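You operate a simulated robot arm through the tools that you are given. There is no shell and no other tool.

The job below is to be done with a simulated two-armed robot. You get a single attempt, and the scene is never put back.

TASK
Pick up the green tin from the top of the low table with one hand, pass it to the other hand and put it on the right bay of the screen rack. Set down upright: green tin.
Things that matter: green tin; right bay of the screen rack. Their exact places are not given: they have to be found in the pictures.

It is judged by the outcome, as a careful person would: the job done as asked, and still so three seconds after it is handed in. It fails if anything else is knocked over, pushed out of place, dropped, spilled or broken.

THE ROBOT
Two 7-joint arms with two-finger parallel grippers on one trunk, on a base that moves. Base frame: it is fixed to the floor where the robot stands at the start and does not move with it; the origin is under the middle of the robot, x ahead of it, y to its left, z up. Readings come in mm, degrees, newtons and seconds.
The left shoulder is at the start at [70, 134, 726], the right one opposite. With the tool pointing down near the work surface each hand reaches from about 100 to 640 mm from the robot's upright axis, wherever it stands, measured 20 degrees to its own side. Places, roughly: right bay of the screen rack (17x20 cm) [2740, 1600, 440]. Payload 1.57 kg a hand.
The TCP of each hand is the grasp point between the finger pads, 30 mm short of the fingertips. In the tool frame z runs along the fingers and y along their closing line. Largest opening 80 mm; finger width 17, thickness 12; the body of the gripper, 40 by 82 mm, starts 80 mm behind the TCP.
Orientation is told as [roll, pitch, yaw] about the base's x, y, z axes, in that order, counted from this pose: with the fingers straight down and closing along the base's y, the tool's x points along the base's -x, its y along +y and its z along -z.

THE INTERFACE
- The arms move only by the tool send_rows. It takes "left_rows", "right_rows" or both (then of equal length, played together; a hand with none holds still); each is a list that holds one entry, the list of rows, each a list of 7 numbers: the shift along the tool's x, y, z in mm, then the turn, a rotation vector about the tool's x, y, z in degrees, then the opening, from 0 (shut) to 1 (fully open). In form: [[[dx, dy, dz, wx, wy, wz, grip], ...]]. A call has 1 to 20 rows; each row shifts and turns the commanded pose from where the row before left it, along the tool's axes as they then stand. Rows are played at 5 a second. More than 50 mm and 8.6 degrees between two rows, or a gripper value outside its range, and nothing of the call is played. A pose out of reach is approached as far as the arm can. The call stops where the force on the tool passes 40 N (or 10 N more than at its start, if that is more) or the arm is blocked; 0.2 s more then pass. The fingers move at their own pace (about 153 mm/s each) and stop on an object; they squeeze with about 33 N. The grip force told is the motor's: it shows also when the fingers shut on nothing. Time passes only in rows, and 0.2 s behind the last, so rows that do not move let the fingers close. The reply holds the time, the measured pose of the TCP, the force on the tool along the base axes, the opening and the grip force, in the units named above and with some noise, with the torque about the TCP (base axes, N m) and any sound that the robot's microphone picked up, and new pictures: "pictures" is both (left out), scene, wrist or none (wrist: the cameras of the hands that moved).
- Cameras (640 x 400 px; columns grow to the right, rows downward): "scene" is now at [117.8, 35.3, 934]; the picture's right is [0.46, -0.89, 0.00], its down [-0.68, -0.35, -0.65] and it looks along [0.57, 0.30, -0.76] (base axes); focal length 285 px, centre (320, 200). "left" rides on the left gripper at [72, 7, -122] in its tool frame; the picture's right is [-0.09, 1.00, 0.00], its down [-0.84, -0.08, -0.54] and it looks along [-0.54, -0.05, 0.84] (tool axes); focal length 238 px, centre (320, 200). "right" rides on the right gripper at [72, -7, -122] in its tool frame; the picture's right is [0.09, 1.00, 0.00], its down [-0.84, 0.08, -0.54] and it looks along [-0.54, 0.05, 0.84] (tool axes); focal length 238 px, centre (320, 200).
- slide_trunk(by): slides the trunk up (or, below 0, down) by that many mm; the arms and the scene camera ride with it, the base frame stays. It gives what a move gives, with no picture.
- drive_base(legs): drives the robot by 1 to 6 legs, each [ahead, left, turn to the left] in mm, mm and degrees, along the robot's own axes; the way and the turn of a leg run together, so that a leg with both is an arc; at most 1500 mm and 180 degrees a leg. The arms and the cameras ride along, it lands a little off, and it stops where it bumps. It gives what a move gives, and a new picture of the scene camera.
- head_to(pan, tilt): turns the head with the scene camera to pan (to the left, within 86 degrees either way) and tilt (down, from -29 to 69), counted from straight ahead of the robot. It gives what a move gives, and a new picture of the scene camera.
- pixel_to_xyz(camera, pixels): for up to 12 pixels [column, row] of the newest picture of that camera ("zoom" is the newest enlarged one), the place [x, y, z] in the base frame of the surface seen there, good to about 3 mm. No time passes.
- zoom(camera, box): a new picture of the part [left, top, right, bottom] of that camera's present view, enlarged. No time passes.
- job_done(): hands the job in; it is judged then, once.

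Leave the grippers open and the arms clear of the work at the hand-in unless told otherwise.

The tools are called after "Emit:" by a JSON object that holds its "api" and its "payload". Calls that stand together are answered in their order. send_rows: Moves the arms, as the interface text tells. Its arguments: {"type":"object","properties":{"left_rows":{"type":"array","items":{"type":"array","items":{"type":"array","items":{"type":"number"}}}},"right_rows":{"type":"array","items":{"type":"array","items":{"type":"array","items":{"type":"number"}}}},"pictures":{"type":"string","enum":["both","scene","wrist","none"]}},"required":[]} The other tools are called the same way: slide_trunk (by) moves the trunk up or down; drive_base (legs) drives the base; head_to (pan, tilt) turns the head that bears the scene camera; pixel_to_xyz (camera, pixels) gives the place of the surface under pixels of a picture; zoom (camera, box) takes an enlarged picture of a part of a camera's view; job_done () hands the job in.

At the start:

```text
time_s: 0.0
left_tool_pos: [403.8, 368.0, 542.0]
left_tcp_rot: [-0.2, 0.0, 0.0]
left_force: [0.2, -0.6, -0.6]
left_wrist_torque: [0.01, -0.01, 0.05]
left_grip_width: 80.3
left_finger_force: 0.1
right_tool_pos: [432.2, -18.7, 667.0]
right_tcp_rot: [0.0, 0.0, 0.0]
right_force: [0.6, -0.2, -0.7]
right_wrist_torque: [-0.01, -0.03, -0.01]
right_grip_width: 79.8
right_finger_force: 0.2
trunk travel left (down, up): [-300.0, 640.0]
robot x, y, heading: [2.0, -0.4, 0.0]
head pan, tilt (commanded): [27.4, 49.7]
```

scene: 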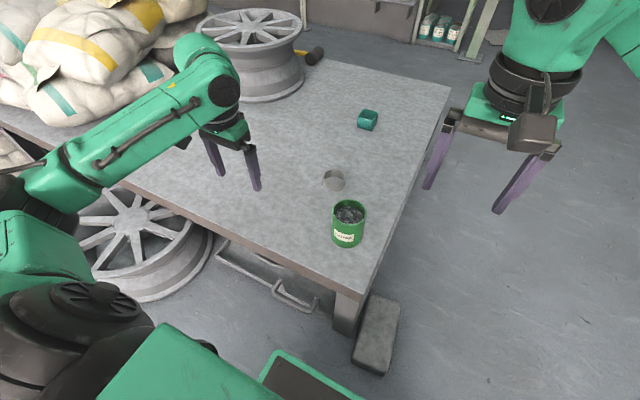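
right: 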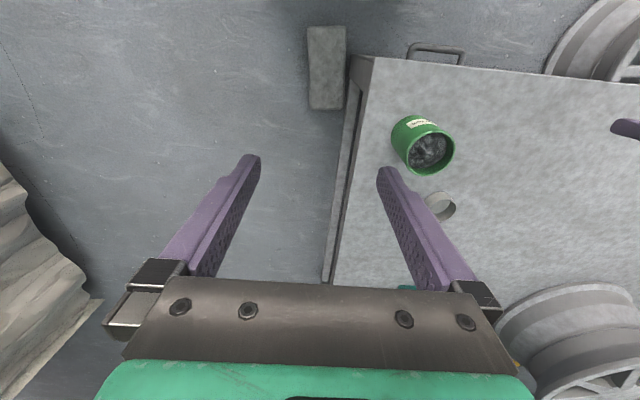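
left: 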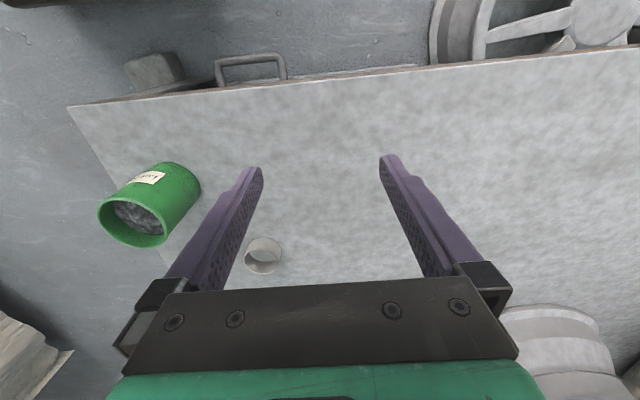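

The green tin, filled with something dark, stands near the table's corner at about (348, 224) in the scene picture. I'll enlarge that part and measure points on the tin, the table and the things next to it.

Emit:
{"api": "zoom", "payload": {"camera": "scene", "box": [270, 90, 430, 270]}}

Emit:
{"api": "pixel_to_xyz", "payload": {"camera": "scene", "pixels": [[348, 215], [333, 210], [366, 212], [349, 200], [348, 230], [347, 246], [340, 190], [334, 180], [367, 120], [400, 150], [330, 240], [375, 375]]}}

```text
2.22 times, centred on (350, 180) of scene
```

zoom: 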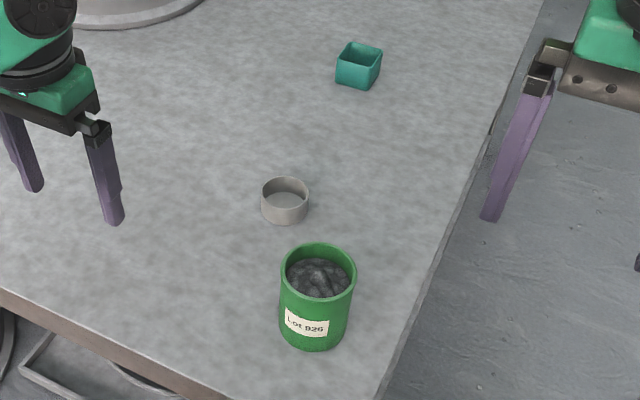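

```text
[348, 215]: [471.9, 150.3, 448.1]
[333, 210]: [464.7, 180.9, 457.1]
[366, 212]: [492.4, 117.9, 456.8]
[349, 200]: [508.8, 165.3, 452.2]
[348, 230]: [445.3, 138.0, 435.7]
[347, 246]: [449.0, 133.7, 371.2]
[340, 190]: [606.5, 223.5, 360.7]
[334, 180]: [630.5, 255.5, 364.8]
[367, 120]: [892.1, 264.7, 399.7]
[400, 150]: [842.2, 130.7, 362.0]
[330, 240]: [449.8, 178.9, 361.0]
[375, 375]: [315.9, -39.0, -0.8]
```

The table top is near z 361. The tin's rim is near z 457, about 69 mm across and centred near (478, 150). Before I touch anything I'll look toward the rack (about 30° left, 3.2 m away).

Emit:
{"api": "head_to", "payload": {"pan": 30, "tilt": 10}}

```text
time_s: 1.1
left_tool_pos: [403.6, 368.0, 542.0]
left_tcp_rot: [-0.1, -0.1, -0.1]
left_force: [0.4, -0.1, 0.2]
left_wrist_torque: [0.0, -0.02, 0.05]
left_grip_width: 79.7
left_finger_force: 0.1
right_tool_pos: [430.8, -18.3, 666.9]
right_tcp_rot: [0.0, 0.0, 0.0]
right_force: [-0.1, -0.5, 0.2]
right_wrist_torque: [0.03, -0.06, -0.01]
right_grip_width: 79.9
right_finger_force: 0.2
trunk travel left (down, up): [-300.0, 640.0]
robot x, y, heading: [0.5, -1.0, 0.4]
head pan, tilt (commanded): [30.0, 10.0]
```

scene: 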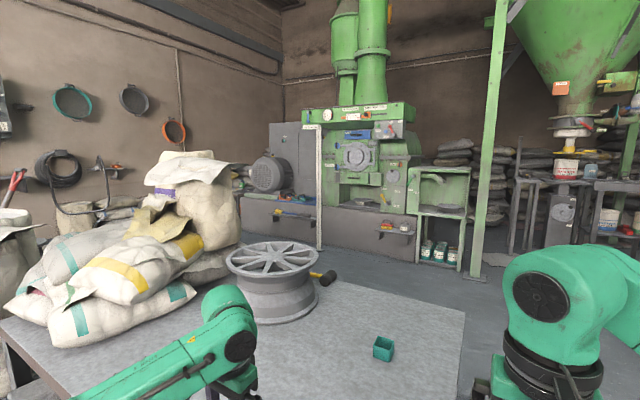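

The rack's rough place projects to about (316, 196) in this picture, so I'll enlarge that region.

Emit:
{"api": "zoom", "payload": {"camera": "scene", "box": [220, 90, 500, 290]}}

Emit:
{"api": "pixel_to_xyz", "payload": {"camera": "scene", "pixels": [[316, 196], [290, 213], [395, 231], [440, 205], [440, 235], [345, 240], [270, 230], [380, 207], [355, 195], [300, 150], [440, 180], [428, 258]]}}

```text
2.00 times, centred on (360, 190) of scene
```

zoom: 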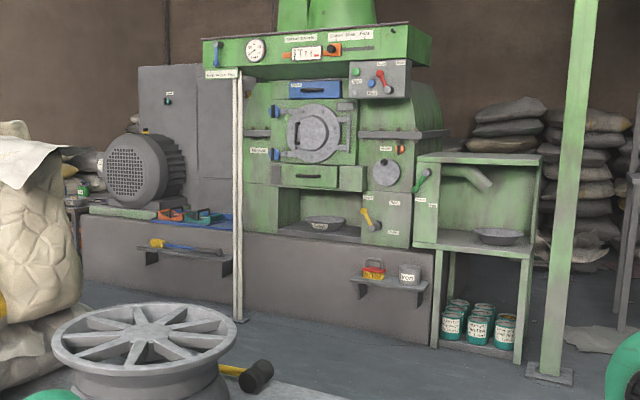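

```text
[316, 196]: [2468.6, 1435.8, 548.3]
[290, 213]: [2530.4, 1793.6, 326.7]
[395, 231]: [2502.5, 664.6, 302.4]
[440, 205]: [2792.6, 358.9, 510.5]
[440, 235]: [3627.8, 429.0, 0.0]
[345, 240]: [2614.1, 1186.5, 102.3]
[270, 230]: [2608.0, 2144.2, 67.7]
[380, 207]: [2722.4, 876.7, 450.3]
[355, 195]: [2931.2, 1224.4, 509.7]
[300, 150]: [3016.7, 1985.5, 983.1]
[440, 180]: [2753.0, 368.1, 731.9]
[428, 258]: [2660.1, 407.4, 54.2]
```

The plinth beside the motor holds orange and teal items near (307, 197), so I'll look closer there.

Emit:
{"api": "zoom", "payload": {"camera": "scene", "box": [250, 160, 350, 225]}}

Emit:
{"api": "pixel_to_xyz", "payload": {"camera": "scene", "pixels": [[304, 197], [308, 199], [312, 199], [322, 200], [326, 200], [330, 201], [310, 193], [324, 190], [300, 202], [320, 203], [275, 195], [296, 197]]}}

```text
6.15 times, centred on (300, 192) of scene
```

zoom: 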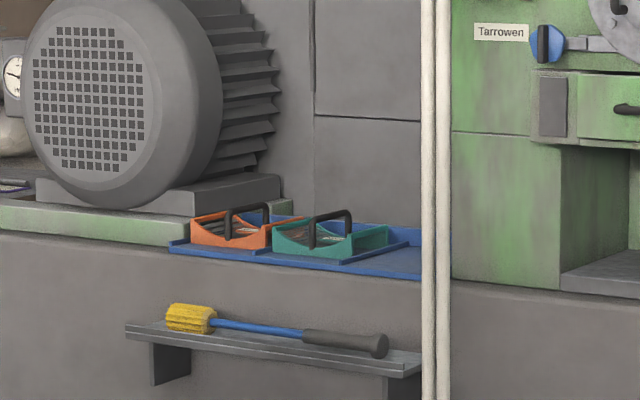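

```text
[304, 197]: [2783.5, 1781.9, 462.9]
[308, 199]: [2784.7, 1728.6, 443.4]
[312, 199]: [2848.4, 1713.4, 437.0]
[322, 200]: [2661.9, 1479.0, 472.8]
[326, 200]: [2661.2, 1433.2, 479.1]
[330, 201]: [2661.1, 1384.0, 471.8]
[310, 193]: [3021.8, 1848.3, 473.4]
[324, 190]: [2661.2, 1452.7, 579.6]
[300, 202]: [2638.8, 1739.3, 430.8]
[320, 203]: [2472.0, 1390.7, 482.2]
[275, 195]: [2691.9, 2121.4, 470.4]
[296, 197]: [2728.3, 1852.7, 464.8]
```

The right bay is the empty right-hand part of the blue rack on the plinth, and a white post stands in front of it near (2470, 1413). I'll look to the right to see the right arm's elbow and the free floor.

Emit:
{"api": "head_to", "payload": {"pan": -40, "tilt": 35}}

```text
time_s: 2.5
left_tool_pos: [403.4, 368.2, 541.4]
left_tcp_rot: [0.0, 0.0, -0.1]
left_force: [0.9, 0.5, -0.4]
left_wrist_torque: [0.01, -0.02, 0.02]
left_grip_width: 80.1
left_finger_force: 0.0
right_tool_pos: [430.4, -17.9, 667.9]
right_tcp_rot: [0.0, 0.0, 0.0]
right_force: [-0.1, 0.1, -0.3]
right_wrist_torque: [0.02, -0.01, -0.01]
right_grip_width: 79.9
right_finger_force: 0.0
trunk travel left (down, up): [-300.0, 640.0]
robot x, y, heading: [0.9, -2.2, -0.0]
head pan, tilt (commanded): [-40.0, 35.0]
```

scene: 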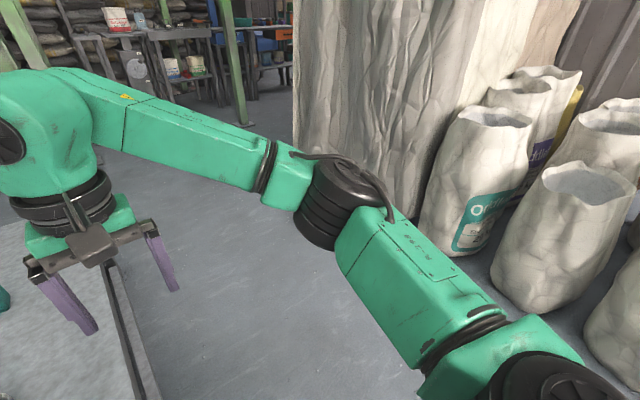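

The right arm's elbow sticks out around (340, 195), and sacks stand to the right. I'll measure the elbow, the sacks and the table's edge.

Emit:
{"api": "pixel_to_xyz", "payload": {"camera": "scene", "pixels": [[340, 195], [365, 190], [320, 235], [270, 170], [450, 330], [60, 110], [540, 360], [320, 130], [470, 180], [520, 260], [140, 380], [105, 270]]}}

Emit:
{"api": "pixel_to_xyz", "payload": {"camera": "scene", "pixels": [[250, 300], [300, 350], [200, 220], [297, 130], [410, 230], [490, 280], [600, 330], [180, 130], [245, 123], [130, 150]]}}

```text
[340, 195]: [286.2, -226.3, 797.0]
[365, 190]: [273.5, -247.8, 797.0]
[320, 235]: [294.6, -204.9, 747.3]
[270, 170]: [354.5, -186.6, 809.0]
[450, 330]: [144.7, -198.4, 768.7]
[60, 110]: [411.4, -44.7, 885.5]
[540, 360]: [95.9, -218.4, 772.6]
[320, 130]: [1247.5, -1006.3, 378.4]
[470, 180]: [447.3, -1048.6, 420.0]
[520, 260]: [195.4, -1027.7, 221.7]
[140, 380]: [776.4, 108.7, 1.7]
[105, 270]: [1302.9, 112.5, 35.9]
```

```text
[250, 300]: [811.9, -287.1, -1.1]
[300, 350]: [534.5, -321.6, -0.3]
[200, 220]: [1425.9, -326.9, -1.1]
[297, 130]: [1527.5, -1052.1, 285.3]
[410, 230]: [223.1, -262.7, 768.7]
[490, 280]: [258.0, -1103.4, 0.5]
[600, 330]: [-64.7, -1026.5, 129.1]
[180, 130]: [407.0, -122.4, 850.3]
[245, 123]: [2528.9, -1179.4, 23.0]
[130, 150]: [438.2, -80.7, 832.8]
```

The right elbow is near (280, -240, 780). The aisle between the table and the sacks runs from about y = 100 to y = -1000. Next I'll look ahead at the table's far end and the floor toward the machine.

Emit:
{"api": "head_to", "payload": {"pan": 5, "tilt": 25}}

```text
time_s: 3.6
left_tool_pos: [403.8, 367.7, 540.6]
left_tcp_rot: [0.0, 0.0, 0.0]
left_force: [0.2, -0.4, -0.9]
left_wrist_torque: [-0.03, 0.0, -0.04]
left_grip_width: 80.1
left_finger_force: 0.1
right_tool_pos: [431.5, -17.0, 666.8]
right_tcp_rot: [-0.1, 0.1, 0.0]
right_force: [0.5, -0.2, 0.4]
right_wrist_torque: [-0.01, 0.01, 0.0]
right_grip_width: 79.8
right_finger_force: 0.0
trunk travel left (down, up): [-300.0, 640.0]
robot x, y, heading: [-1.4, -0.4, 0.1]
head pan, tilt (commanded): [5.0, 25.0]
```

scene: 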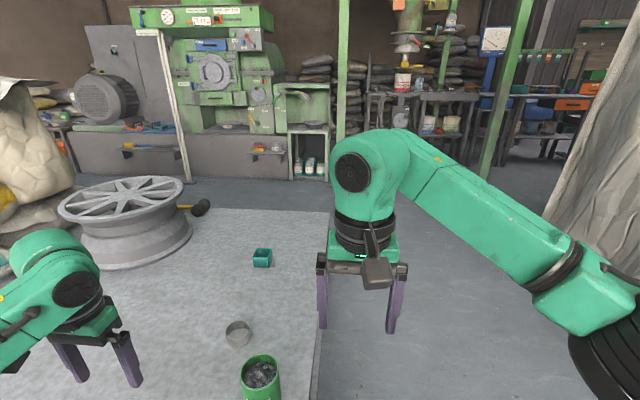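

Emit:
{"api": "pixel_to_xyz", "payload": {"camera": "scene", "pixels": [[328, 212], [260, 209], [318, 350], [200, 208], [215, 195], [186, 183], [180, 160], [250, 190], [300, 195], [339, 175], [130, 183], [340, 150]]}}

Emit:
{"api": "zoom", "payload": {"camera": "scene", "box": [50, 80, 350, 220]}}

```text
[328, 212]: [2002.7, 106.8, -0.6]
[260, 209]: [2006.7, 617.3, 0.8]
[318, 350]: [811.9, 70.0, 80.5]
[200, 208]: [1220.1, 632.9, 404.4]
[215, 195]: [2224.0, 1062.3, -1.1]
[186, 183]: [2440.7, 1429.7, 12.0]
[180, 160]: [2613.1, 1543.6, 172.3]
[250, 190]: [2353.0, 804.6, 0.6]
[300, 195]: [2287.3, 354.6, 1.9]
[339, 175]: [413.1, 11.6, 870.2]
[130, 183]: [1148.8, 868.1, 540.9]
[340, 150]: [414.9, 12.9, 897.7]
```

```text
2.13 times, centred on (200, 150) of scene
```

zoom: 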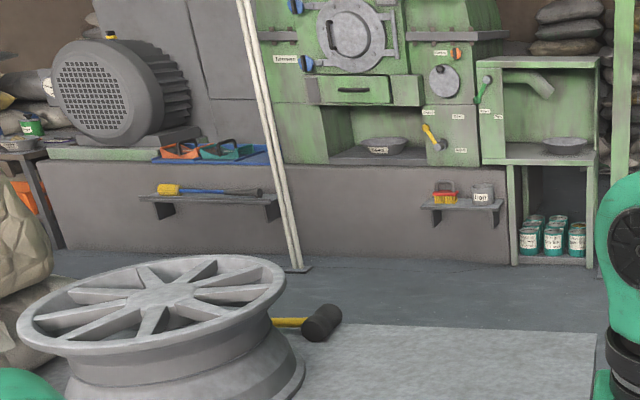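

The table ends near x = 1225 and the floor between it and the machine is open. I'll measure the tin's rim precisely from both hand cameras (left: rim around (132, 222), right: rim around (428, 155)).

Emit:
{"api": "pixel_to_xyz", "payload": {"camera": "left", "pixels": [[99, 208], [130, 246], [165, 240], [112, 237], [168, 225], [100, 222], [155, 185], [197, 190], [180, 220], [262, 243], [250, 268], [140, 220]]}}

Emit:
{"api": "pixel_to_xyz", "payload": {"camera": "right", "pixels": [[409, 160], [452, 142], [424, 134], [430, 172], [412, 146], [446, 164], [430, 152], [420, 123], [395, 140], [425, 192], [440, 210], [350, 80]]}}

Emit:
{"api": "zoom", "payload": {"camera": "left", "box": [60, 130, 260, 280]}}

Emit:
{"api": "zoom", "payload": {"camera": "right", "box": [360, 90, 500, 230]}}

```text
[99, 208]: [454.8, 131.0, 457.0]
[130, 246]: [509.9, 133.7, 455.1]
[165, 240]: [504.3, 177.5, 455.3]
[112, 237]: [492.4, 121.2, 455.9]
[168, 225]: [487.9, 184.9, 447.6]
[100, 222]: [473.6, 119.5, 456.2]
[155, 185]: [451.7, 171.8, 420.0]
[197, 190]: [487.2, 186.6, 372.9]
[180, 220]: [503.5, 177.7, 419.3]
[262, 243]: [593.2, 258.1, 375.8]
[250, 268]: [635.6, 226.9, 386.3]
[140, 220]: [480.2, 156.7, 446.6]
```

```text
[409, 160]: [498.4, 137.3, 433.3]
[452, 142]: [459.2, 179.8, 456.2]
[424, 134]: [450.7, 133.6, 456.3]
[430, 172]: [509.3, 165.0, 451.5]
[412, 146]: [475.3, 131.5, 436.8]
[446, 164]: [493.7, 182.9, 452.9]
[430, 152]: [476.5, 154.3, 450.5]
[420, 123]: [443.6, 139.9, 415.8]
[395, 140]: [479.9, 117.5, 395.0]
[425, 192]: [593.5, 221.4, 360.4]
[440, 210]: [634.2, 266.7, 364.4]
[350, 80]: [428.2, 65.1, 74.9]
```

```text
2.67 times, centred on (160, 205) of left
```

zoom: 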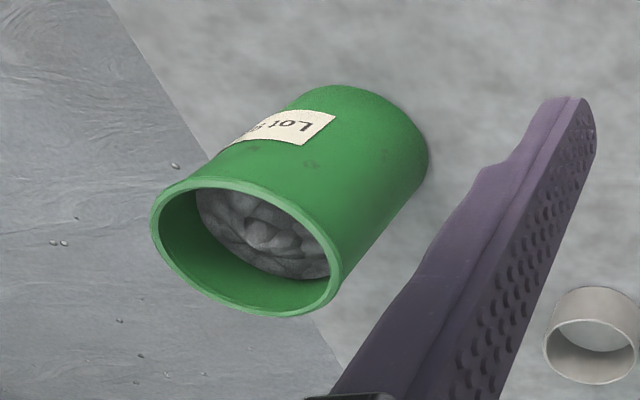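

```text
2.86 times, centred on (430, 160) of right
```

zoom: 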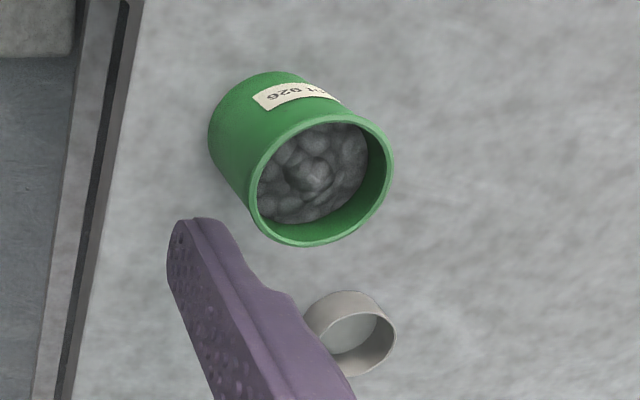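

I now have these figures for the tin:
- Centre is about (479, 152), diameter about 69 mm.
- It runs from z 361 to z 457 and is filled with lumps, so it must stay upright.

The left hand will grip it top-down by its upper part. The right hand will take it from the side, low-tilted, and place it.

First I'll try the right hand's side-grip pose (yaw 45°, fingers 25° below horizontal) in free air, with the left hand still away.

Emit:
{"api": "send_rows", "payload": {"right_rows": [[[-24, 19, 30, 0, 0, 0, 1], [-24, 19, 30, 0, 0, 0, 1], [0, 0, 0, 0, 0, -7.5, 1], [0, 0, 0, 0, 0, -7.5, 1], [0, 0, 0, 0, 0, -7.5, 1], [0, 0, 0, 0, 0, -7.5, 1], [0, 0, 0, 0, 0, -7.5, 1], [0, 0, 0, 0, 0, -7.5, 1], [0, 0, 0, 0, -8.1, 0, 1], [0, 0, 0, 0, -8.1, 0, 1], [0, 0, 0, 0, -8.1, 0, 1], [0, 0, 0, 0, -8.1, 0, 1]]], "pictures": "both"}}

```text
time_s: 6.2
left_tool_pos: [403.2, 368.7, 540.9]
left_tcp_rot: [-0.1, 0.0, 0.0]
left_force: [0.0, 0.7, 0.0]
left_wrist_torque: [-0.01, -0.02, 0.01]
left_grip_width: 80.1
left_finger_force: 0.1
right_tool_pos: [479.1, 20.4, 607.6]
right_tcp_rot: [0.0, -32.5, 41.2]
right_force: [-0.4, -0.2, 0.0]
right_wrist_torque: [0.01, 0.0, 0.03]
right_grip_width: 80.1
right_finger_force: 0.1
right hand out of reach, approached as far as the arm can: row 8
trunk travel left (down, up): [-300.0, 640.0]
robot x, y, heading: [-0.4, -2.4, -0.2]
head pan, tilt (commanded): [5.0, 25.0]
```

scene: 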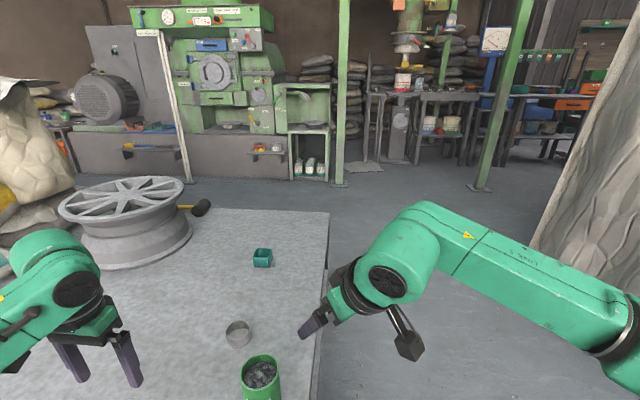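
right: 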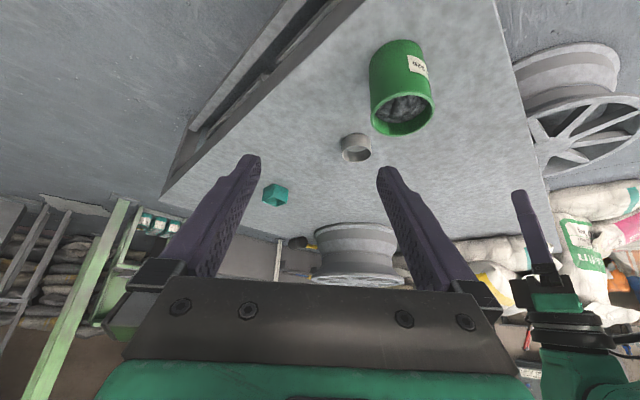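

The yaw stopped at about 41°, close enough. The pitch is -32.5° so far, so I'll tilt on to about -65°.

Emit:
{"api": "send_rows", "payload": {"right_rows": [[[0, 0, 0, 0, -8.1, 0, 1], [0, 0, 0, 0, -8.1, 0, 1], [0, 0, 0, 0, -8.1, 0, 1], [0, 0, 0, 0, -8.1, 0, 1], [0, 0, 0, 0, 0, 0, 1]]], "pictures": "both"}}

```text
time_s: 7.4
left_tool_pos: [404.4, 368.9, 541.0]
left_tcp_rot: [0.0, 0.0, 0.0]
left_force: [0.6, 0.5, -0.5]
left_wrist_torque: [0.0, 0.01, 0.02]
left_grip_width: 80.0
left_finger_force: 0.0
right_tool_pos: [479.3, 20.0, 606.3]
right_tcp_rot: [0.0, -64.9, 41.2]
right_force: [-0.1, 0.5, -0.4]
right_wrist_torque: [0.01, -0.01, 0.0]
right_grip_width: 80.2
right_finger_force: 0.1
trunk travel left (down, up): [-300.0, 640.0]
robot x, y, heading: [-0.3, 1.7, 0.1]
head pan, tilt (commanded): [5.0, 25.0]
```

scene: 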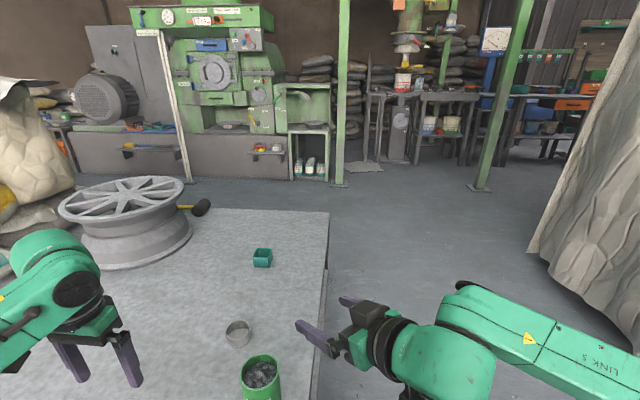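
right: 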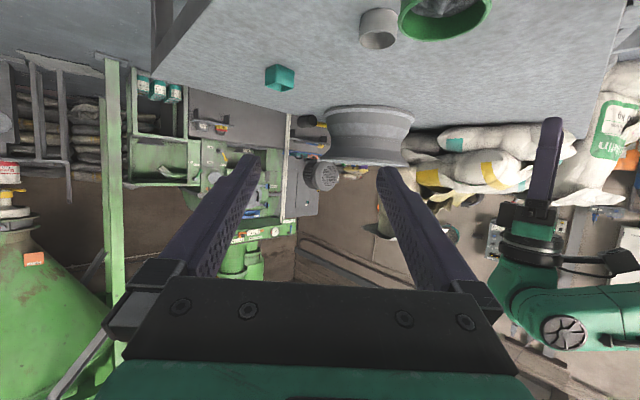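

The right hand reaches the side-grip pose. I'll slide it 150 mm to the right, out of the way. Meanwhile the left hand moves above the tin at (479, 152, 560) and turns to yaw -41° so its grip is square to the right hand's.

Emit:
{"api": "send_rows", "payload": {"right_rows": [[[10.5, -28.2, -22.4, 0, 0, 0, 1], [10.5, -28.2, -22.4, 0, 0, 0, 1], [10.5, -28.2, -22.4, 0, 0, 0, 1], [10.5, -28.2, -22.4, 0, 0, 0, 1], [0, 0, 0, 0, 0, 0, 1], [0, 0, 0, 0, 0, 0, 1], [0, 0, 0, 0, 0, 0, 1], [0, 0, 0, 0, 0, 0, 1], [0, 0, 0, 0, 0, 0, 1], [0, 0, 0, 0, 0, 0, 1], [0, 0, 0, 0, 0, 0, 1]]], "left_rows": [[[-15, -43.3, -3.8, 0, 0, 0, 1], [-15, -43.3, -3.8, 0, 0, 0, 1], [-15, -43.3, -3.8, 0, 0, 0, 1], [-15, -43.3, -3.8, 0, 0, 0, 1], [-15, -43.3, -3.8, 0, 0, 0, 1], [0, 0, 0, 0, 0, 8.2, 1], [0, 0, 0, 0, 0, 8.2, 1], [0, 0, 0, 0, 0, 8.2, 1], [0, 0, 0, 0, 0, 8.2, 1], [0, 0, 0, 0, 0, 8.2, 1], [0, 0, 0, 0, 0, 0, 1]]], "pictures": "both"}}

```text
time_s: 9.8
left_tool_pos: [479.8, 150.6, 560.0]
left_tcp_rot: [0.0, 0.0, -41.1]
left_force: [0.1, 0.3, 0.0]
left_wrist_torque: [0.03, 0.01, 0.02]
left_grip_width: 80.0
left_finger_force: 0.1
right_tool_pos: [478.7, -84.5, 607.7]
right_tcp_rot: [-0.6, -64.6, 42.1]
right_force: [0.6, 0.2, -0.2]
right_wrist_torque: [0.02, 0.0, 0.01]
right_grip_width: 80.2
right_finger_force: 0.1
right hand out of reach, approached as far as the arm can: row 3, 4
trunk travel left (down, up): [-300.0, 640.0]
robot x, y, heading: [-3.4, 1.0, 0.1]
head pan, tilt (commanded): [5.0, 25.0]
```

scene: 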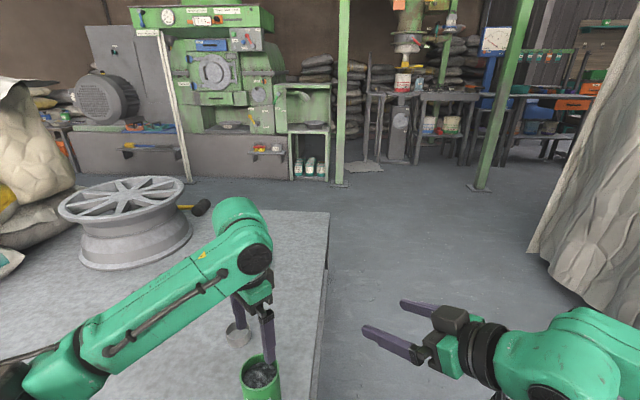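
right: 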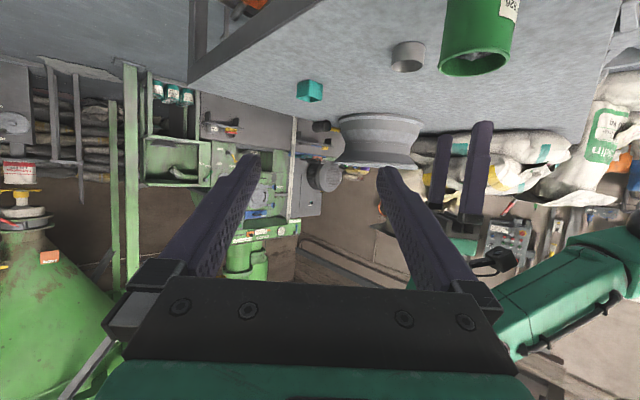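
left: 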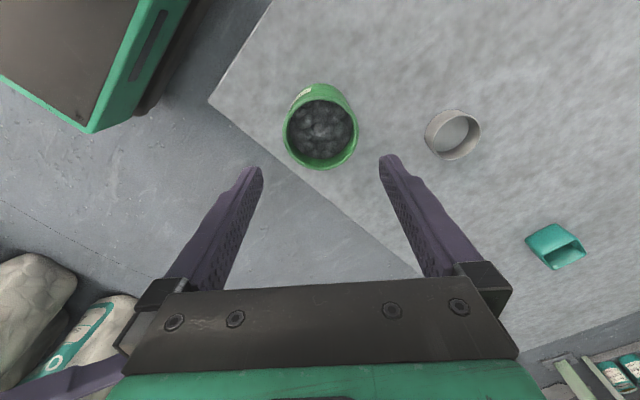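

The left hand is above the tin and its camera shows the tin's rim from (285, 128) to (357, 128). I'll measure the rim points again from this close view.

Emit:
{"api": "zoom", "payload": {"camera": "left", "box": [260, 60, 380, 190]}}

Emit:
{"api": "pixel_to_xyz", "payload": {"camera": "left", "pixels": [[286, 128], [356, 128], [321, 168], [300, 158], [345, 157], [290, 113], [354, 115], [292, 150], [353, 145], [320, 130], [315, 88], [332, 88]]}}

```text
3.08 times, centred on (320, 125) of left
```

zoom: 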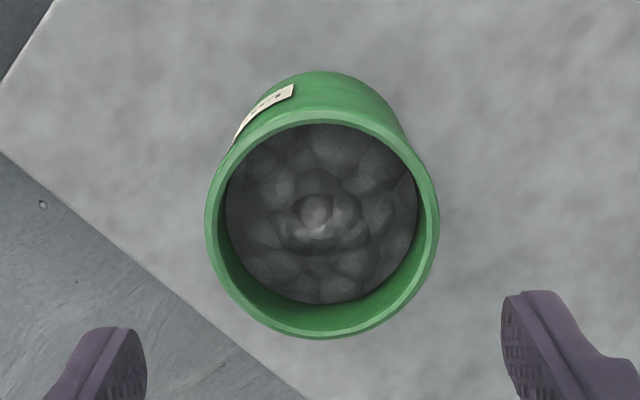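

```text
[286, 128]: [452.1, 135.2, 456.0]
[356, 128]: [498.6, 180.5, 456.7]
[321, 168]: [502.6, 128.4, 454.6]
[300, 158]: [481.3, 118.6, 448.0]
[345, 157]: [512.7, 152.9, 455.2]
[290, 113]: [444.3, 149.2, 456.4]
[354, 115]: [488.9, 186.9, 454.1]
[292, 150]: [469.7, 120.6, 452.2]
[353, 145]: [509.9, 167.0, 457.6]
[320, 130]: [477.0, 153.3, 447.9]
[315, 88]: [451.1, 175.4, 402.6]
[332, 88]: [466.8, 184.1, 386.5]
```

The tin centre is about (478.5, 152.5) with radius 34. The fingertips straddle it evenly in the enlarged view (tips at 145 and 502, tin centre 322). I'll nudge 2 mm along tool x and lower in slow steps to z about 470.

Emit:
{"api": "send_rows", "payload": {"left_rows": [[[2, 0, 30, 0, 0, 0, 1], [0, 0, 30, 0, 0, 0, 1], [0, 0, 20, 0, 0, 0, 1], [0, 0, 10, 0, 0, 0, 1], [0, 0, 0, 0, 0, 0, 1]]], "pictures": "both"}}

```text
time_s: 11.0
left_tool_pos: [476.5, 153.1, 469.7]
left_tcp_rot: [0.0, 0.0, -41.0]
left_force: [0.7, -1.2, -0.1]
left_wrist_torque: [0.01, 0.0, 0.02]
left_grip_width: 80.1
left_finger_force: 0.0
right_tool_pos: [478.5, -85.4, 607.1]
right_tcp_rot: [-0.6, -64.6, 42.1]
right_force: [0.6, 0.0, -0.5]
right_wrist_torque: [0.0, 0.03, 0.01]
right_grip_width: 80.1
right_finger_force: 0.1
trunk travel left (down, up): [-300.0, 640.0]
robot x, y, heading: [-0.4, 2.7, 0.1]
head pan, tilt (commanded): [5.0, 25.0]
```

scene: 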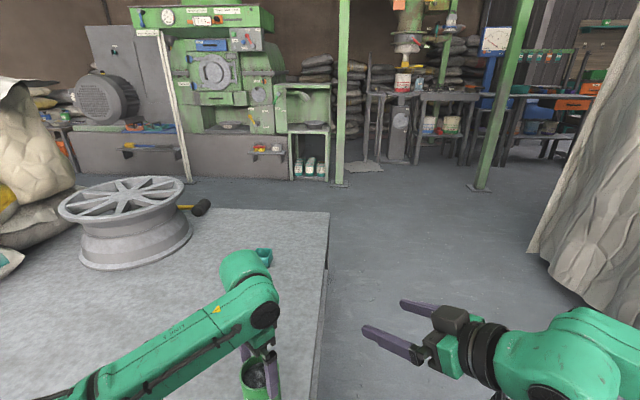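
left: 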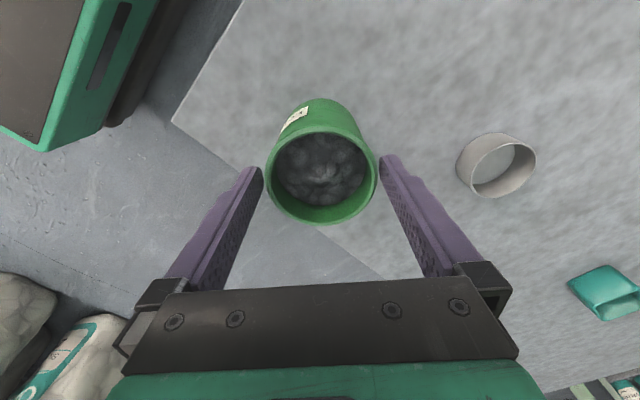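

The tin sits evenly between the fingertips (gaps at columns 263/266 and 377/380) and there's no contact force. I'll lower 40 mm more to z 430 and then close.

Emit:
{"api": "send_rows", "payload": {"left_rows": [[[0, 0, 15, 0, 0, 0, 1], [0, 0, 15, 0, 0, 0, 1], [0, 0, 10, 0, 0, 0, 1], [0, 0, 0, 0, 0, 0, 1]]], "pictures": "wrist"}}

```text
time_s: 12.0
left_tool_pos: [477.1, 154.3, 429.6]
left_tcp_rot: [0.0, 0.0, -41.0]
left_force: [-0.5, 0.1, 0.8]
left_wrist_torque: [-0.01, -0.04, 0.01]
left_grip_width: 79.9
left_finger_force: 0.1
right_tool_pos: [479.0, -85.0, 606.6]
right_tcp_rot: [-0.5, -64.6, 42.0]
right_force: [-0.7, 0.1, 0.2]
right_wrist_torque: [-0.01, -0.01, -0.02]
right_grip_width: 80.1
right_finger_force: 0.0
trunk travel left (down, up): [-300.0, 640.0]
robot x, y, heading: [1.3, 0.2, 0.3]
head pan, tilt (commanded): [5.0, 25.0]
```

left: 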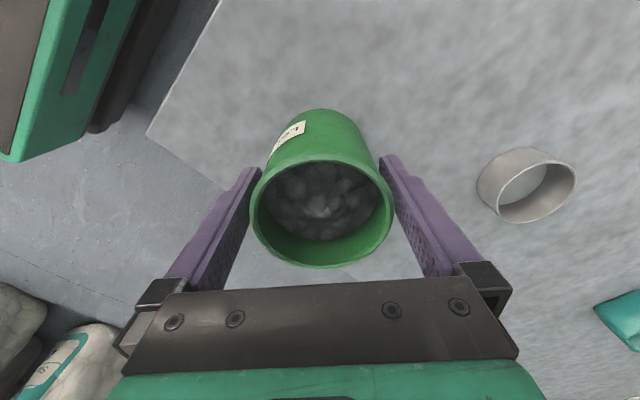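

There's no contact and the tin is centred. I'll close the left hand on it.

Emit:
{"api": "send_rows", "payload": {"left_rows": [[[0, 0, 0, 0, 0, 0, 0.9], [0, 0, 0, 0, 0, 0, 0.8], [0, 0, 0, 0, 0, 0, 0.4], [0, 0, 0, 0, 0, 0, 0], [0, 0, 0, 0, 0, 0, 0]]], "pictures": "wrist"}}

```text
time_s: 13.2
left_tool_pos: [476.3, 153.2, 430.4]
left_tcp_rot: [0.0, 0.0, -40.9]
left_force: [-0.8, 0.8, -0.2]
left_wrist_torque: [-0.1, 0.05, -0.04]
left_grip_width: 70.0
left_finger_force: 32.7
right_tool_pos: [478.0, -85.4, 608.2]
right_tcp_rot: [-0.5, -64.6, 42.1]
right_force: [-0.3, 0.1, 0.1]
right_wrist_torque: [-0.04, -0.01, -0.02]
right_grip_width: 79.9
right_finger_force: 0.2
trunk travel left (down, up): [-300.0, 640.0]
robot x, y, heading: [-0.8, -0.0, 0.0]
head pan, tilt (commanded): [5.0, 25.0]
```

left: 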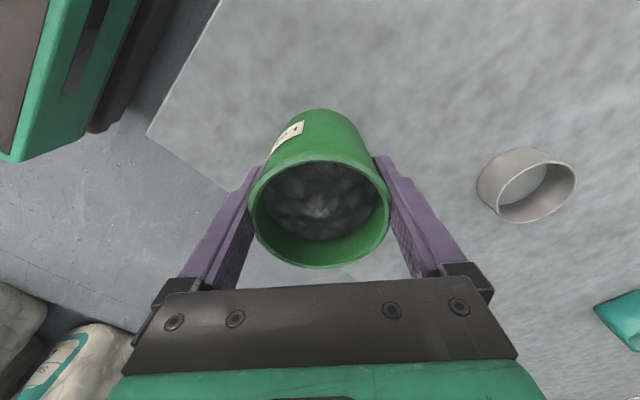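

The left hand holds the tin (70 mm wide, 33 N). I'll lift it a little first to check the hold and the weight.

Emit:
{"api": "send_rows", "payload": {"left_rows": [[[0, 0, -8, 0, 0, 0, 0], [0, 0, -12, 0, 0, 0, 0], [0, 0, -15, 0, 0, 0, 0], [0, 0, 0, 0, 0, 0, 0]]], "pictures": "both"}}

```text
time_s: 14.2
left_tool_pos: [476.5, 153.0, 466.1]
left_tcp_rot: [0.0, 0.0, -41.0]
left_force: [-0.3, 0.4, -2.4]
left_wrist_torque: [0.05, 0.02, 0.03]
left_grip_width: 69.8
left_finger_force: 33.0
right_tool_pos: [478.7, -84.7, 608.2]
right_tcp_rot: [-0.5, -64.6, 42.1]
right_force: [-0.5, 0.1, -0.1]
right_wrist_torque: [-0.02, -0.02, 0.02]
right_grip_width: 79.9
right_finger_force: 0.1
trunk travel left (down, up): [-300.0, 640.0]
robot x, y, heading: [-0.9, -1.9, -0.2]
head pan, tilt (commanded): [5.0, 25.0]
```

scene: 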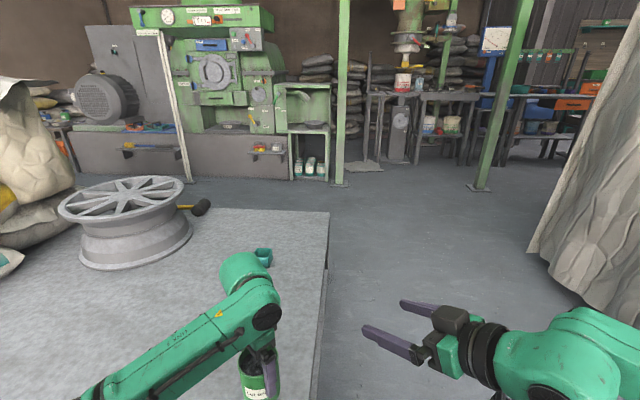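
left: 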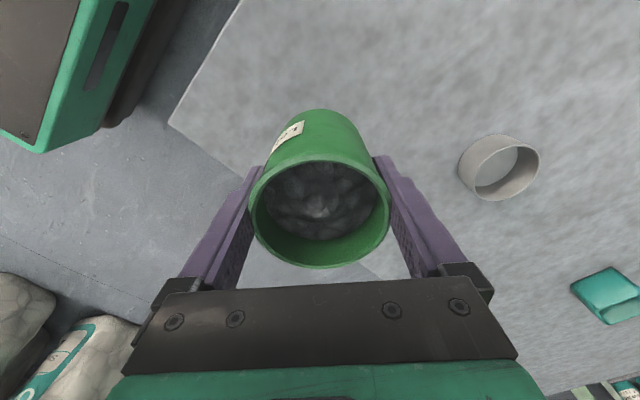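

It holds firmly, weighs about 0.25 kg and didn't slip. I'll lift it to z about 635 and shift it forward-right to the waiting spot near (553, 87).

Emit:
{"api": "send_rows", "payload": {"left_rows": [[[0, 0, -28, 0, 0, 0, 0], [0, 0, -28, 0, 0, 0, 0], [0, 0, -28, 0, 0, 0, 0], [0, 0, -28, 0, 0, 0, 0], [0, 0, -28, 0, 0, 0, 0], [0, 0, -28, 0, 0, 0, 0], [-25, 0, 0, 0, 0, 0, 0], [-25, 0, 0, 0, 0, 0, 0], [-25, 0, 0, 0, 0, 0, 0], [-25, 0, 0, 0, 0, 0, 0], [0, 0, 0, 0, 0, 0, 0]]], "pictures": "both"}}

```text
time_s: 16.6
left_tool_pos: [552.6, 88.3, 631.6]
left_tcp_rot: [0.0, 0.0, -41.0]
left_force: [0.3, -0.6, -3.1]
left_wrist_torque: [0.04, 0.04, -0.01]
left_grip_width: 69.5
left_finger_force: 33.6
right_tool_pos: [478.4, -86.5, 606.2]
right_tcp_rot: [-0.4, -64.6, 42.2]
right_force: [0.5, 0.6, 0.2]
right_wrist_torque: [0.01, 0.0, -0.02]
right_grip_width: 80.0
right_finger_force: 0.1
trunk travel left (down, up): [-300.0, 640.0]
robot x, y, heading: [-5.4, 0.9, -0.1]
head pan, tilt (commanded): [5.0, 25.0]
```

scene: 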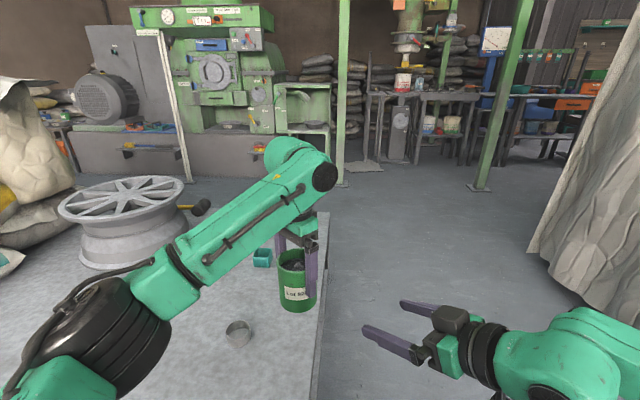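
left: 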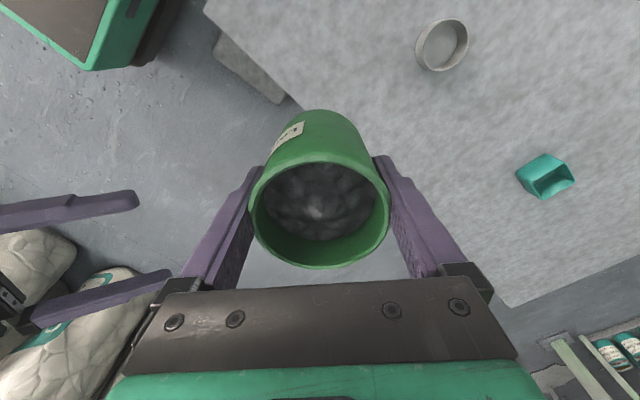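

The left hand has the tin upright at (553, 88), with its bottom near z 564. I'll bring the right hand to its starting spot about 100 mm behind the tin along its own pointing direction, near (480, 20, 614), and read where it lands.

Emit:
{"api": "send_rows", "payload": {"right_rows": [[[-9.3, 19.4, 15.5, 0, 0, 0, 1], [-9.3, 19.4, 15.5, 0, 0, 0, 1], [-9.3, 19.4, 15.5, 0, 0, 0, 1], [0, 0, 0, 0, 0, 0, 1]]], "pictures": "both"}}

```text
time_s: 17.6
left_tool_pos: [553.1, 89.0, 630.8]
left_tcp_rot: [0.0, 0.0, -41.0]
left_force: [0.0, -0.3, -3.6]
left_wrist_torque: [0.02, -0.01, -0.06]
left_grip_width: 69.9
left_finger_force: 32.6
right_tool_pos: [481.5, -5.0, 613.4]
right_tcp_rot: [0.1, -64.9, 41.0]
right_force: [0.1, -0.1, 0.3]
right_wrist_torque: [-0.03, -0.01, -0.01]
right_grip_width: 80.1
right_finger_force: 0.2
trunk travel left (down, up): [-300.0, 640.0]
robot x, y, heading: [0.8, -1.7, 0.3]
head pan, tilt (commanded): [5.0, 25.0]
```

scene: 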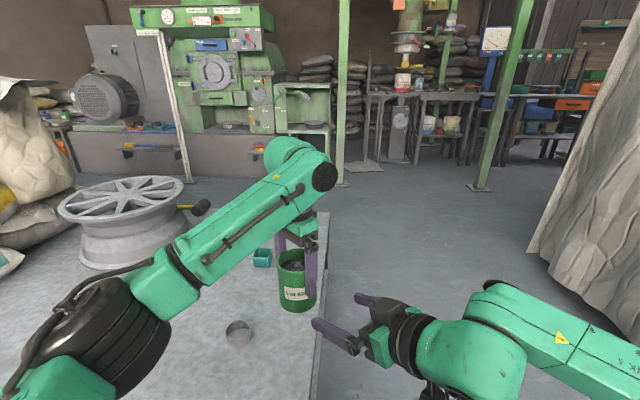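
right: 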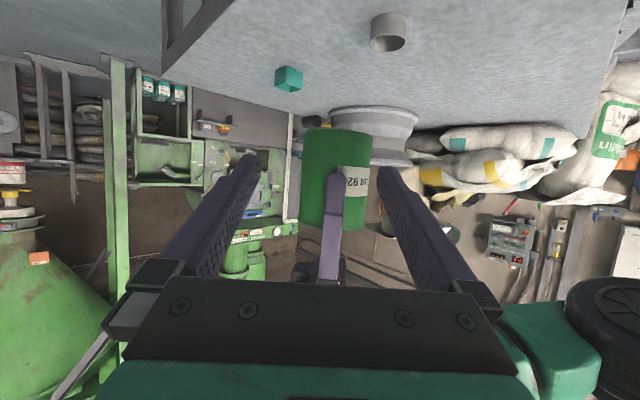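

The tin shows at columns 301–371 in the right camera, centred at 336, which is 21.7 mm to the side of the right hand's axis. I'll shift sideways 21.7 mm and come forward 40 mm.

Emit:
{"api": "send_rows", "payload": {"right_rows": [[[0, 21.7, 0, 0, 0, 0, 1], [-8.5, 0, 18.1, 0, 0, 0, 1], [-8.5, 0, 18.1, 0, 0, 0, 1], [0, 0, 0, 0, 0, 0, 1]]], "pictures": "both"}}

```text
time_s: 18.6
left_tool_pos: [552.9, 87.6, 631.9]
left_tcp_rot: [-0.1, 0.0, -41.0]
left_force: [0.2, 0.7, -2.5]
left_wrist_torque: [0.03, 0.0, -0.02]
left_grip_width: 69.8
left_finger_force: 33.1
right_tool_pos: [496.5, 37.1, 612.9]
right_tcp_rot: [0.1, -64.8, 41.3]
right_force: [-0.6, 0.2, 0.4]
right_wrist_torque: [-0.03, -0.01, -0.04]
right_grip_width: 80.2
right_finger_force: 0.1
trunk travel left (down, up): [-300.0, 640.0]
robot x, y, heading: [-7.5, 2.7, 0.1]
head pan, tilt (commanded): [5.0, 25.0]
```

scene: 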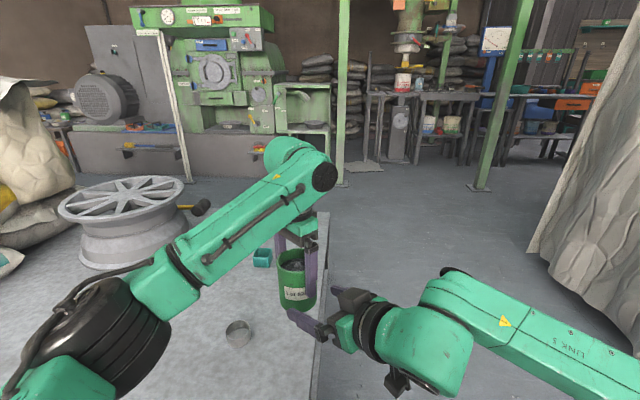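
right: 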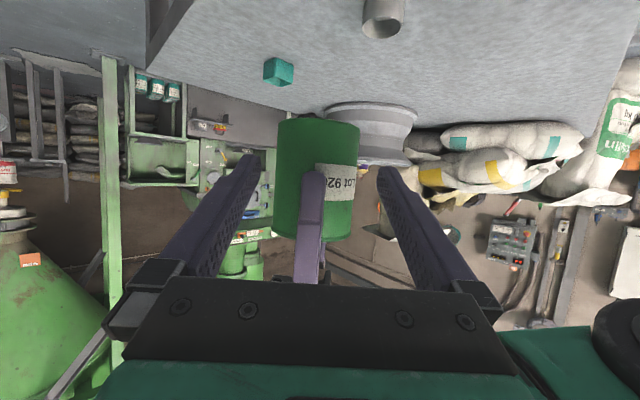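

The tin is now centred (275–360) between the right fingers. I'll go forward another 50 mm gently and look.

Emit:
{"api": "send_rows", "payload": {"right_rows": [[[-5.3, 0, 11.3, 0, 0, 0, 1], [-5.3, 0, 11.3, 0, 0, 0, 1], [-5.3, 0, 11.3, 0, 0, 0, 1], [-5.3, 0, 11.3, 0, 0, 0, 1], [0, 0, 0, 0, 0, 0, 1]]], "pictures": "both"}}

```text
time_s: 19.8
left_tool_pos: [552.3, 87.8, 632.1]
left_tcp_rot: [0.0, 0.0, -41.0]
left_force: [-0.9, -0.4, -3.0]
left_wrist_torque: [0.03, -0.02, 0.02]
left_grip_width: 69.7
left_finger_force: 33.1
right_tool_pos: [534.7, 69.2, 613.4]
right_tcp_rot: [0.1, -64.7, 41.3]
right_force: [0.7, 0.4, -0.5]
right_wrist_torque: [-0.01, 0.03, 0.01]
right_grip_width: 80.0
right_finger_force: 0.1
trunk travel left (down, up): [-300.0, 640.0]
robot x, y, heading: [-3.2, -3.6, 0.1]
head pan, tilt (commanded): [5.0, 25.0]
```

scene: 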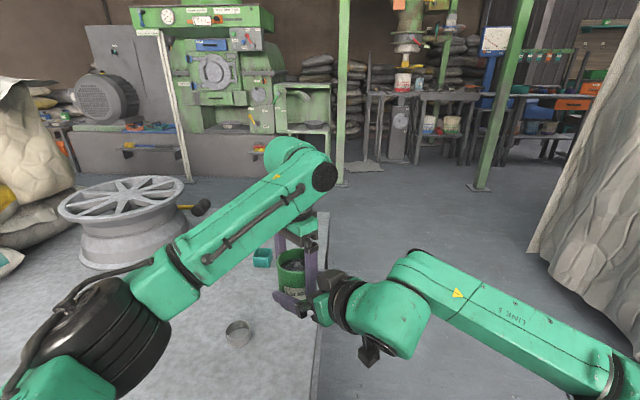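
right: 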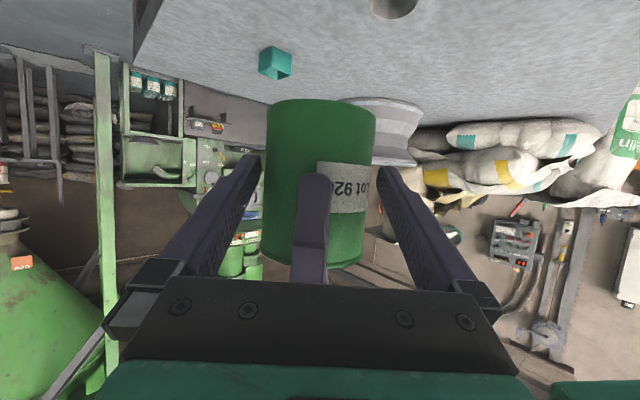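

The tin is well between the fingers with about 26 mm left to the grasp point. I'll go forward 20 mm more.

Emit:
{"api": "send_rows", "payload": {"right_rows": [[[-4.2, 0, 9.1, 0, 0, 0, 1], [-4.2, 0, 9.1, 0, 0, 0, 1], [0, 0, 0, 0, 0, 0, 1]]], "pictures": "both"}}

```text
time_s: 20.6
left_tool_pos: [552.7, 88.4, 631.4]
left_tcp_rot: [-0.1, 0.0, -41.0]
left_force: [-0.8, -0.1, -3.3]
left_wrist_torque: [0.03, 0.03, -0.01]
left_grip_width: 69.4
left_finger_force: 33.1
right_tool_pos: [549.6, 82.7, 611.5]
right_tcp_rot: [0.0, -64.9, 41.2]
right_force: [-0.1, -0.2, -0.2]
right_wrist_torque: [0.0, -0.01, -0.02]
right_grip_width: 80.1
right_finger_force: 0.1
trunk travel left (down, up): [-300.0, 640.0]
robot x, y, heading: [-2.0, -2.4, -0.1]
head pan, tilt (commanded): [5.0, 25.0]
```

scene: 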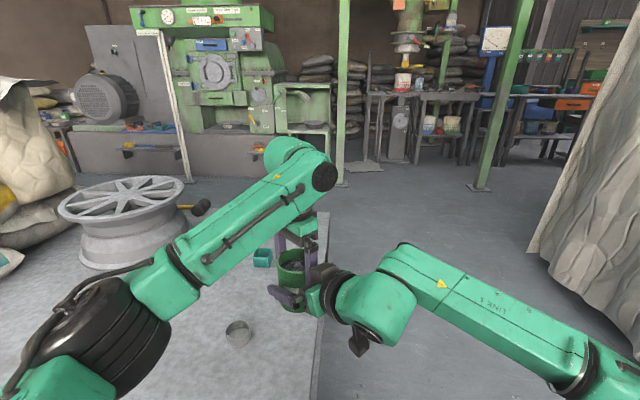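
right: 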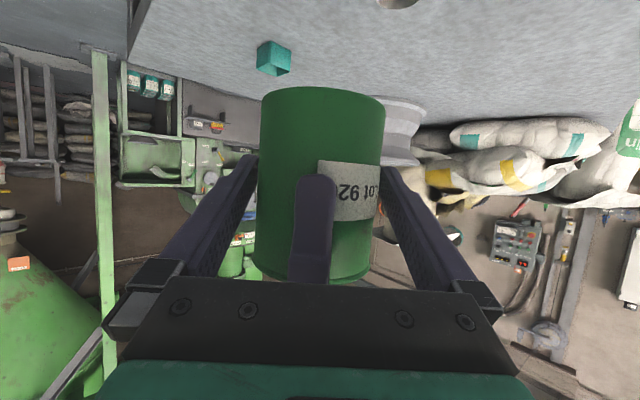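

Everything lines up: the tin fills the gap evenly (258–386) and the grasp point is 6 mm behind its axis. I'll close the right hand while the left still holds.

Emit:
{"api": "send_rows", "payload": {"right_rows": [[[0, 0, 0, 0, 0, 0, 0.92], [0, 0, 0, 0, 0, 0, 0.86], [0, 0, 0, 0, 0, 0, 0.6], [0, 0, 0, 0, 0, 0, 0], [0, 0, 0, 0, 0, 0, 0], [0, 0, 0, 0, 0, 0, 0]]], "pictures": "both"}}

```text
time_s: 22.0
left_tool_pos: [551.8, 88.9, 632.5]
left_tcp_rot: [0.0, 0.1, -41.0]
left_force: [-13.7, 5.5, -1.5]
left_wrist_torque: [-0.03, -0.1, -0.21]
left_grip_width: 69.8
left_finger_force: 33.0
right_tool_pos: [550.7, 82.2, 611.7]
right_tcp_rot: [0.0, -64.8, 41.1]
right_force: [13.0, -6.1, 0.1]
right_wrist_torque: [0.16, 0.4, 0.15]
right_grip_width: 71.3
right_finger_force: 33.5
trunk travel left (down, up): [-300.0, 640.0]
robot x, y, heading: [-2.1, -4.8, -0.2]
head pan, tilt (commanded): [5.0, 25.0]
```

scene: 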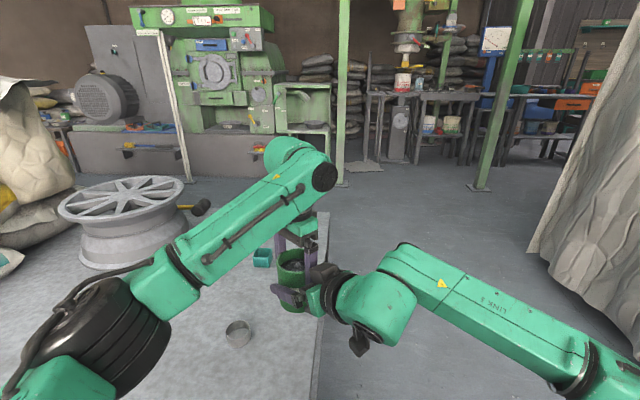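
right: 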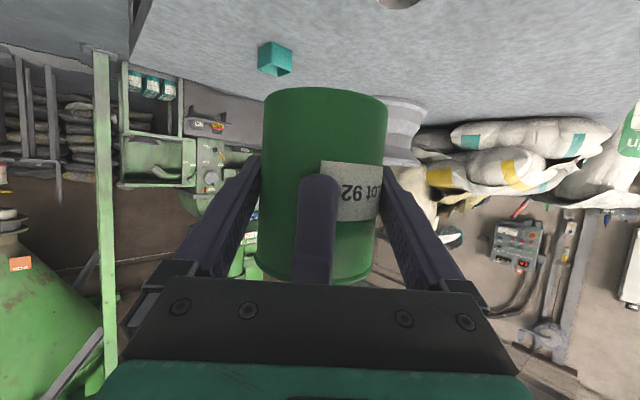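

Both hands hold it. There's a sideways force of about 14 N between them from a slight misalignment, so I'll ease it by shifting the right hand about 1 mm sideways before the left lets go.

Emit:
{"api": "send_rows", "payload": {"right_rows": [[[0, -1, 0, 0, 0, 0, 0], [0, 0, 0, 0, 0, 0, 0]]], "pictures": "none"}}

```text
time_s: 22.6
left_tool_pos: [552.6, 89.2, 630.0]
left_tcp_rot: [0.0, 0.1, -41.0]
left_force: [-12.5, 5.4, -3.1]
left_wrist_torque: [-0.05, 0.22, -0.04]
left_grip_width: 69.8
left_finger_force: 32.5
right_tool_pos: [549.3, 82.5, 612.1]
right_tcp_rot: [0.0, -64.9, 41.2]
right_force: [12.7, -4.6, -0.3]
right_wrist_torque: [0.21, 0.04, -0.07]
right_grip_width: 71.2
right_finger_force: 32.6
trunk travel left (down, up): [-300.0, 640.0]
robot x, y, heading: [2.2, 2.3, 0.0]
head pan, tilt (commanded): [5.0, 25.0]
```

The force eased only slightly (about 13 N). I'll shift 2 mm more the same way and read again.

Emit:
{"api": "send_rows", "payload": {"right_rows": [[[0, -1, 0, 0, 0, 0, 0], [0, -1, 0, 0, 0, 0, 0], [0, 0, 0, 0, 0, 0, 0]]], "pictures": "none"}}

```text
time_s: 23.4
left_tool_pos: [553.9, 87.8, 632.0]
left_tcp_rot: [0.0, 0.0, -41.0]
left_force: [-1.7, -1.2, -0.5]
left_wrist_torque: [0.45, 0.57, -0.03]
left_grip_width: 69.4
left_finger_force: 33.0
right_tool_pos: [551.7, 82.1, 611.9]
right_tcp_rot: [0.1, -64.8, 41.4]
right_force: [0.4, 0.2, -0.6]
right_wrist_torque: [-0.49, -0.5, 0.05]
right_grip_width: 71.3
right_finger_force: 33.3
trunk travel left (down, up): [-300.0, 640.0]
robot x, y, heading: [-2.2, 4.1, 0.1]
head pan, tilt (commanded): [5.0, 25.0]
```

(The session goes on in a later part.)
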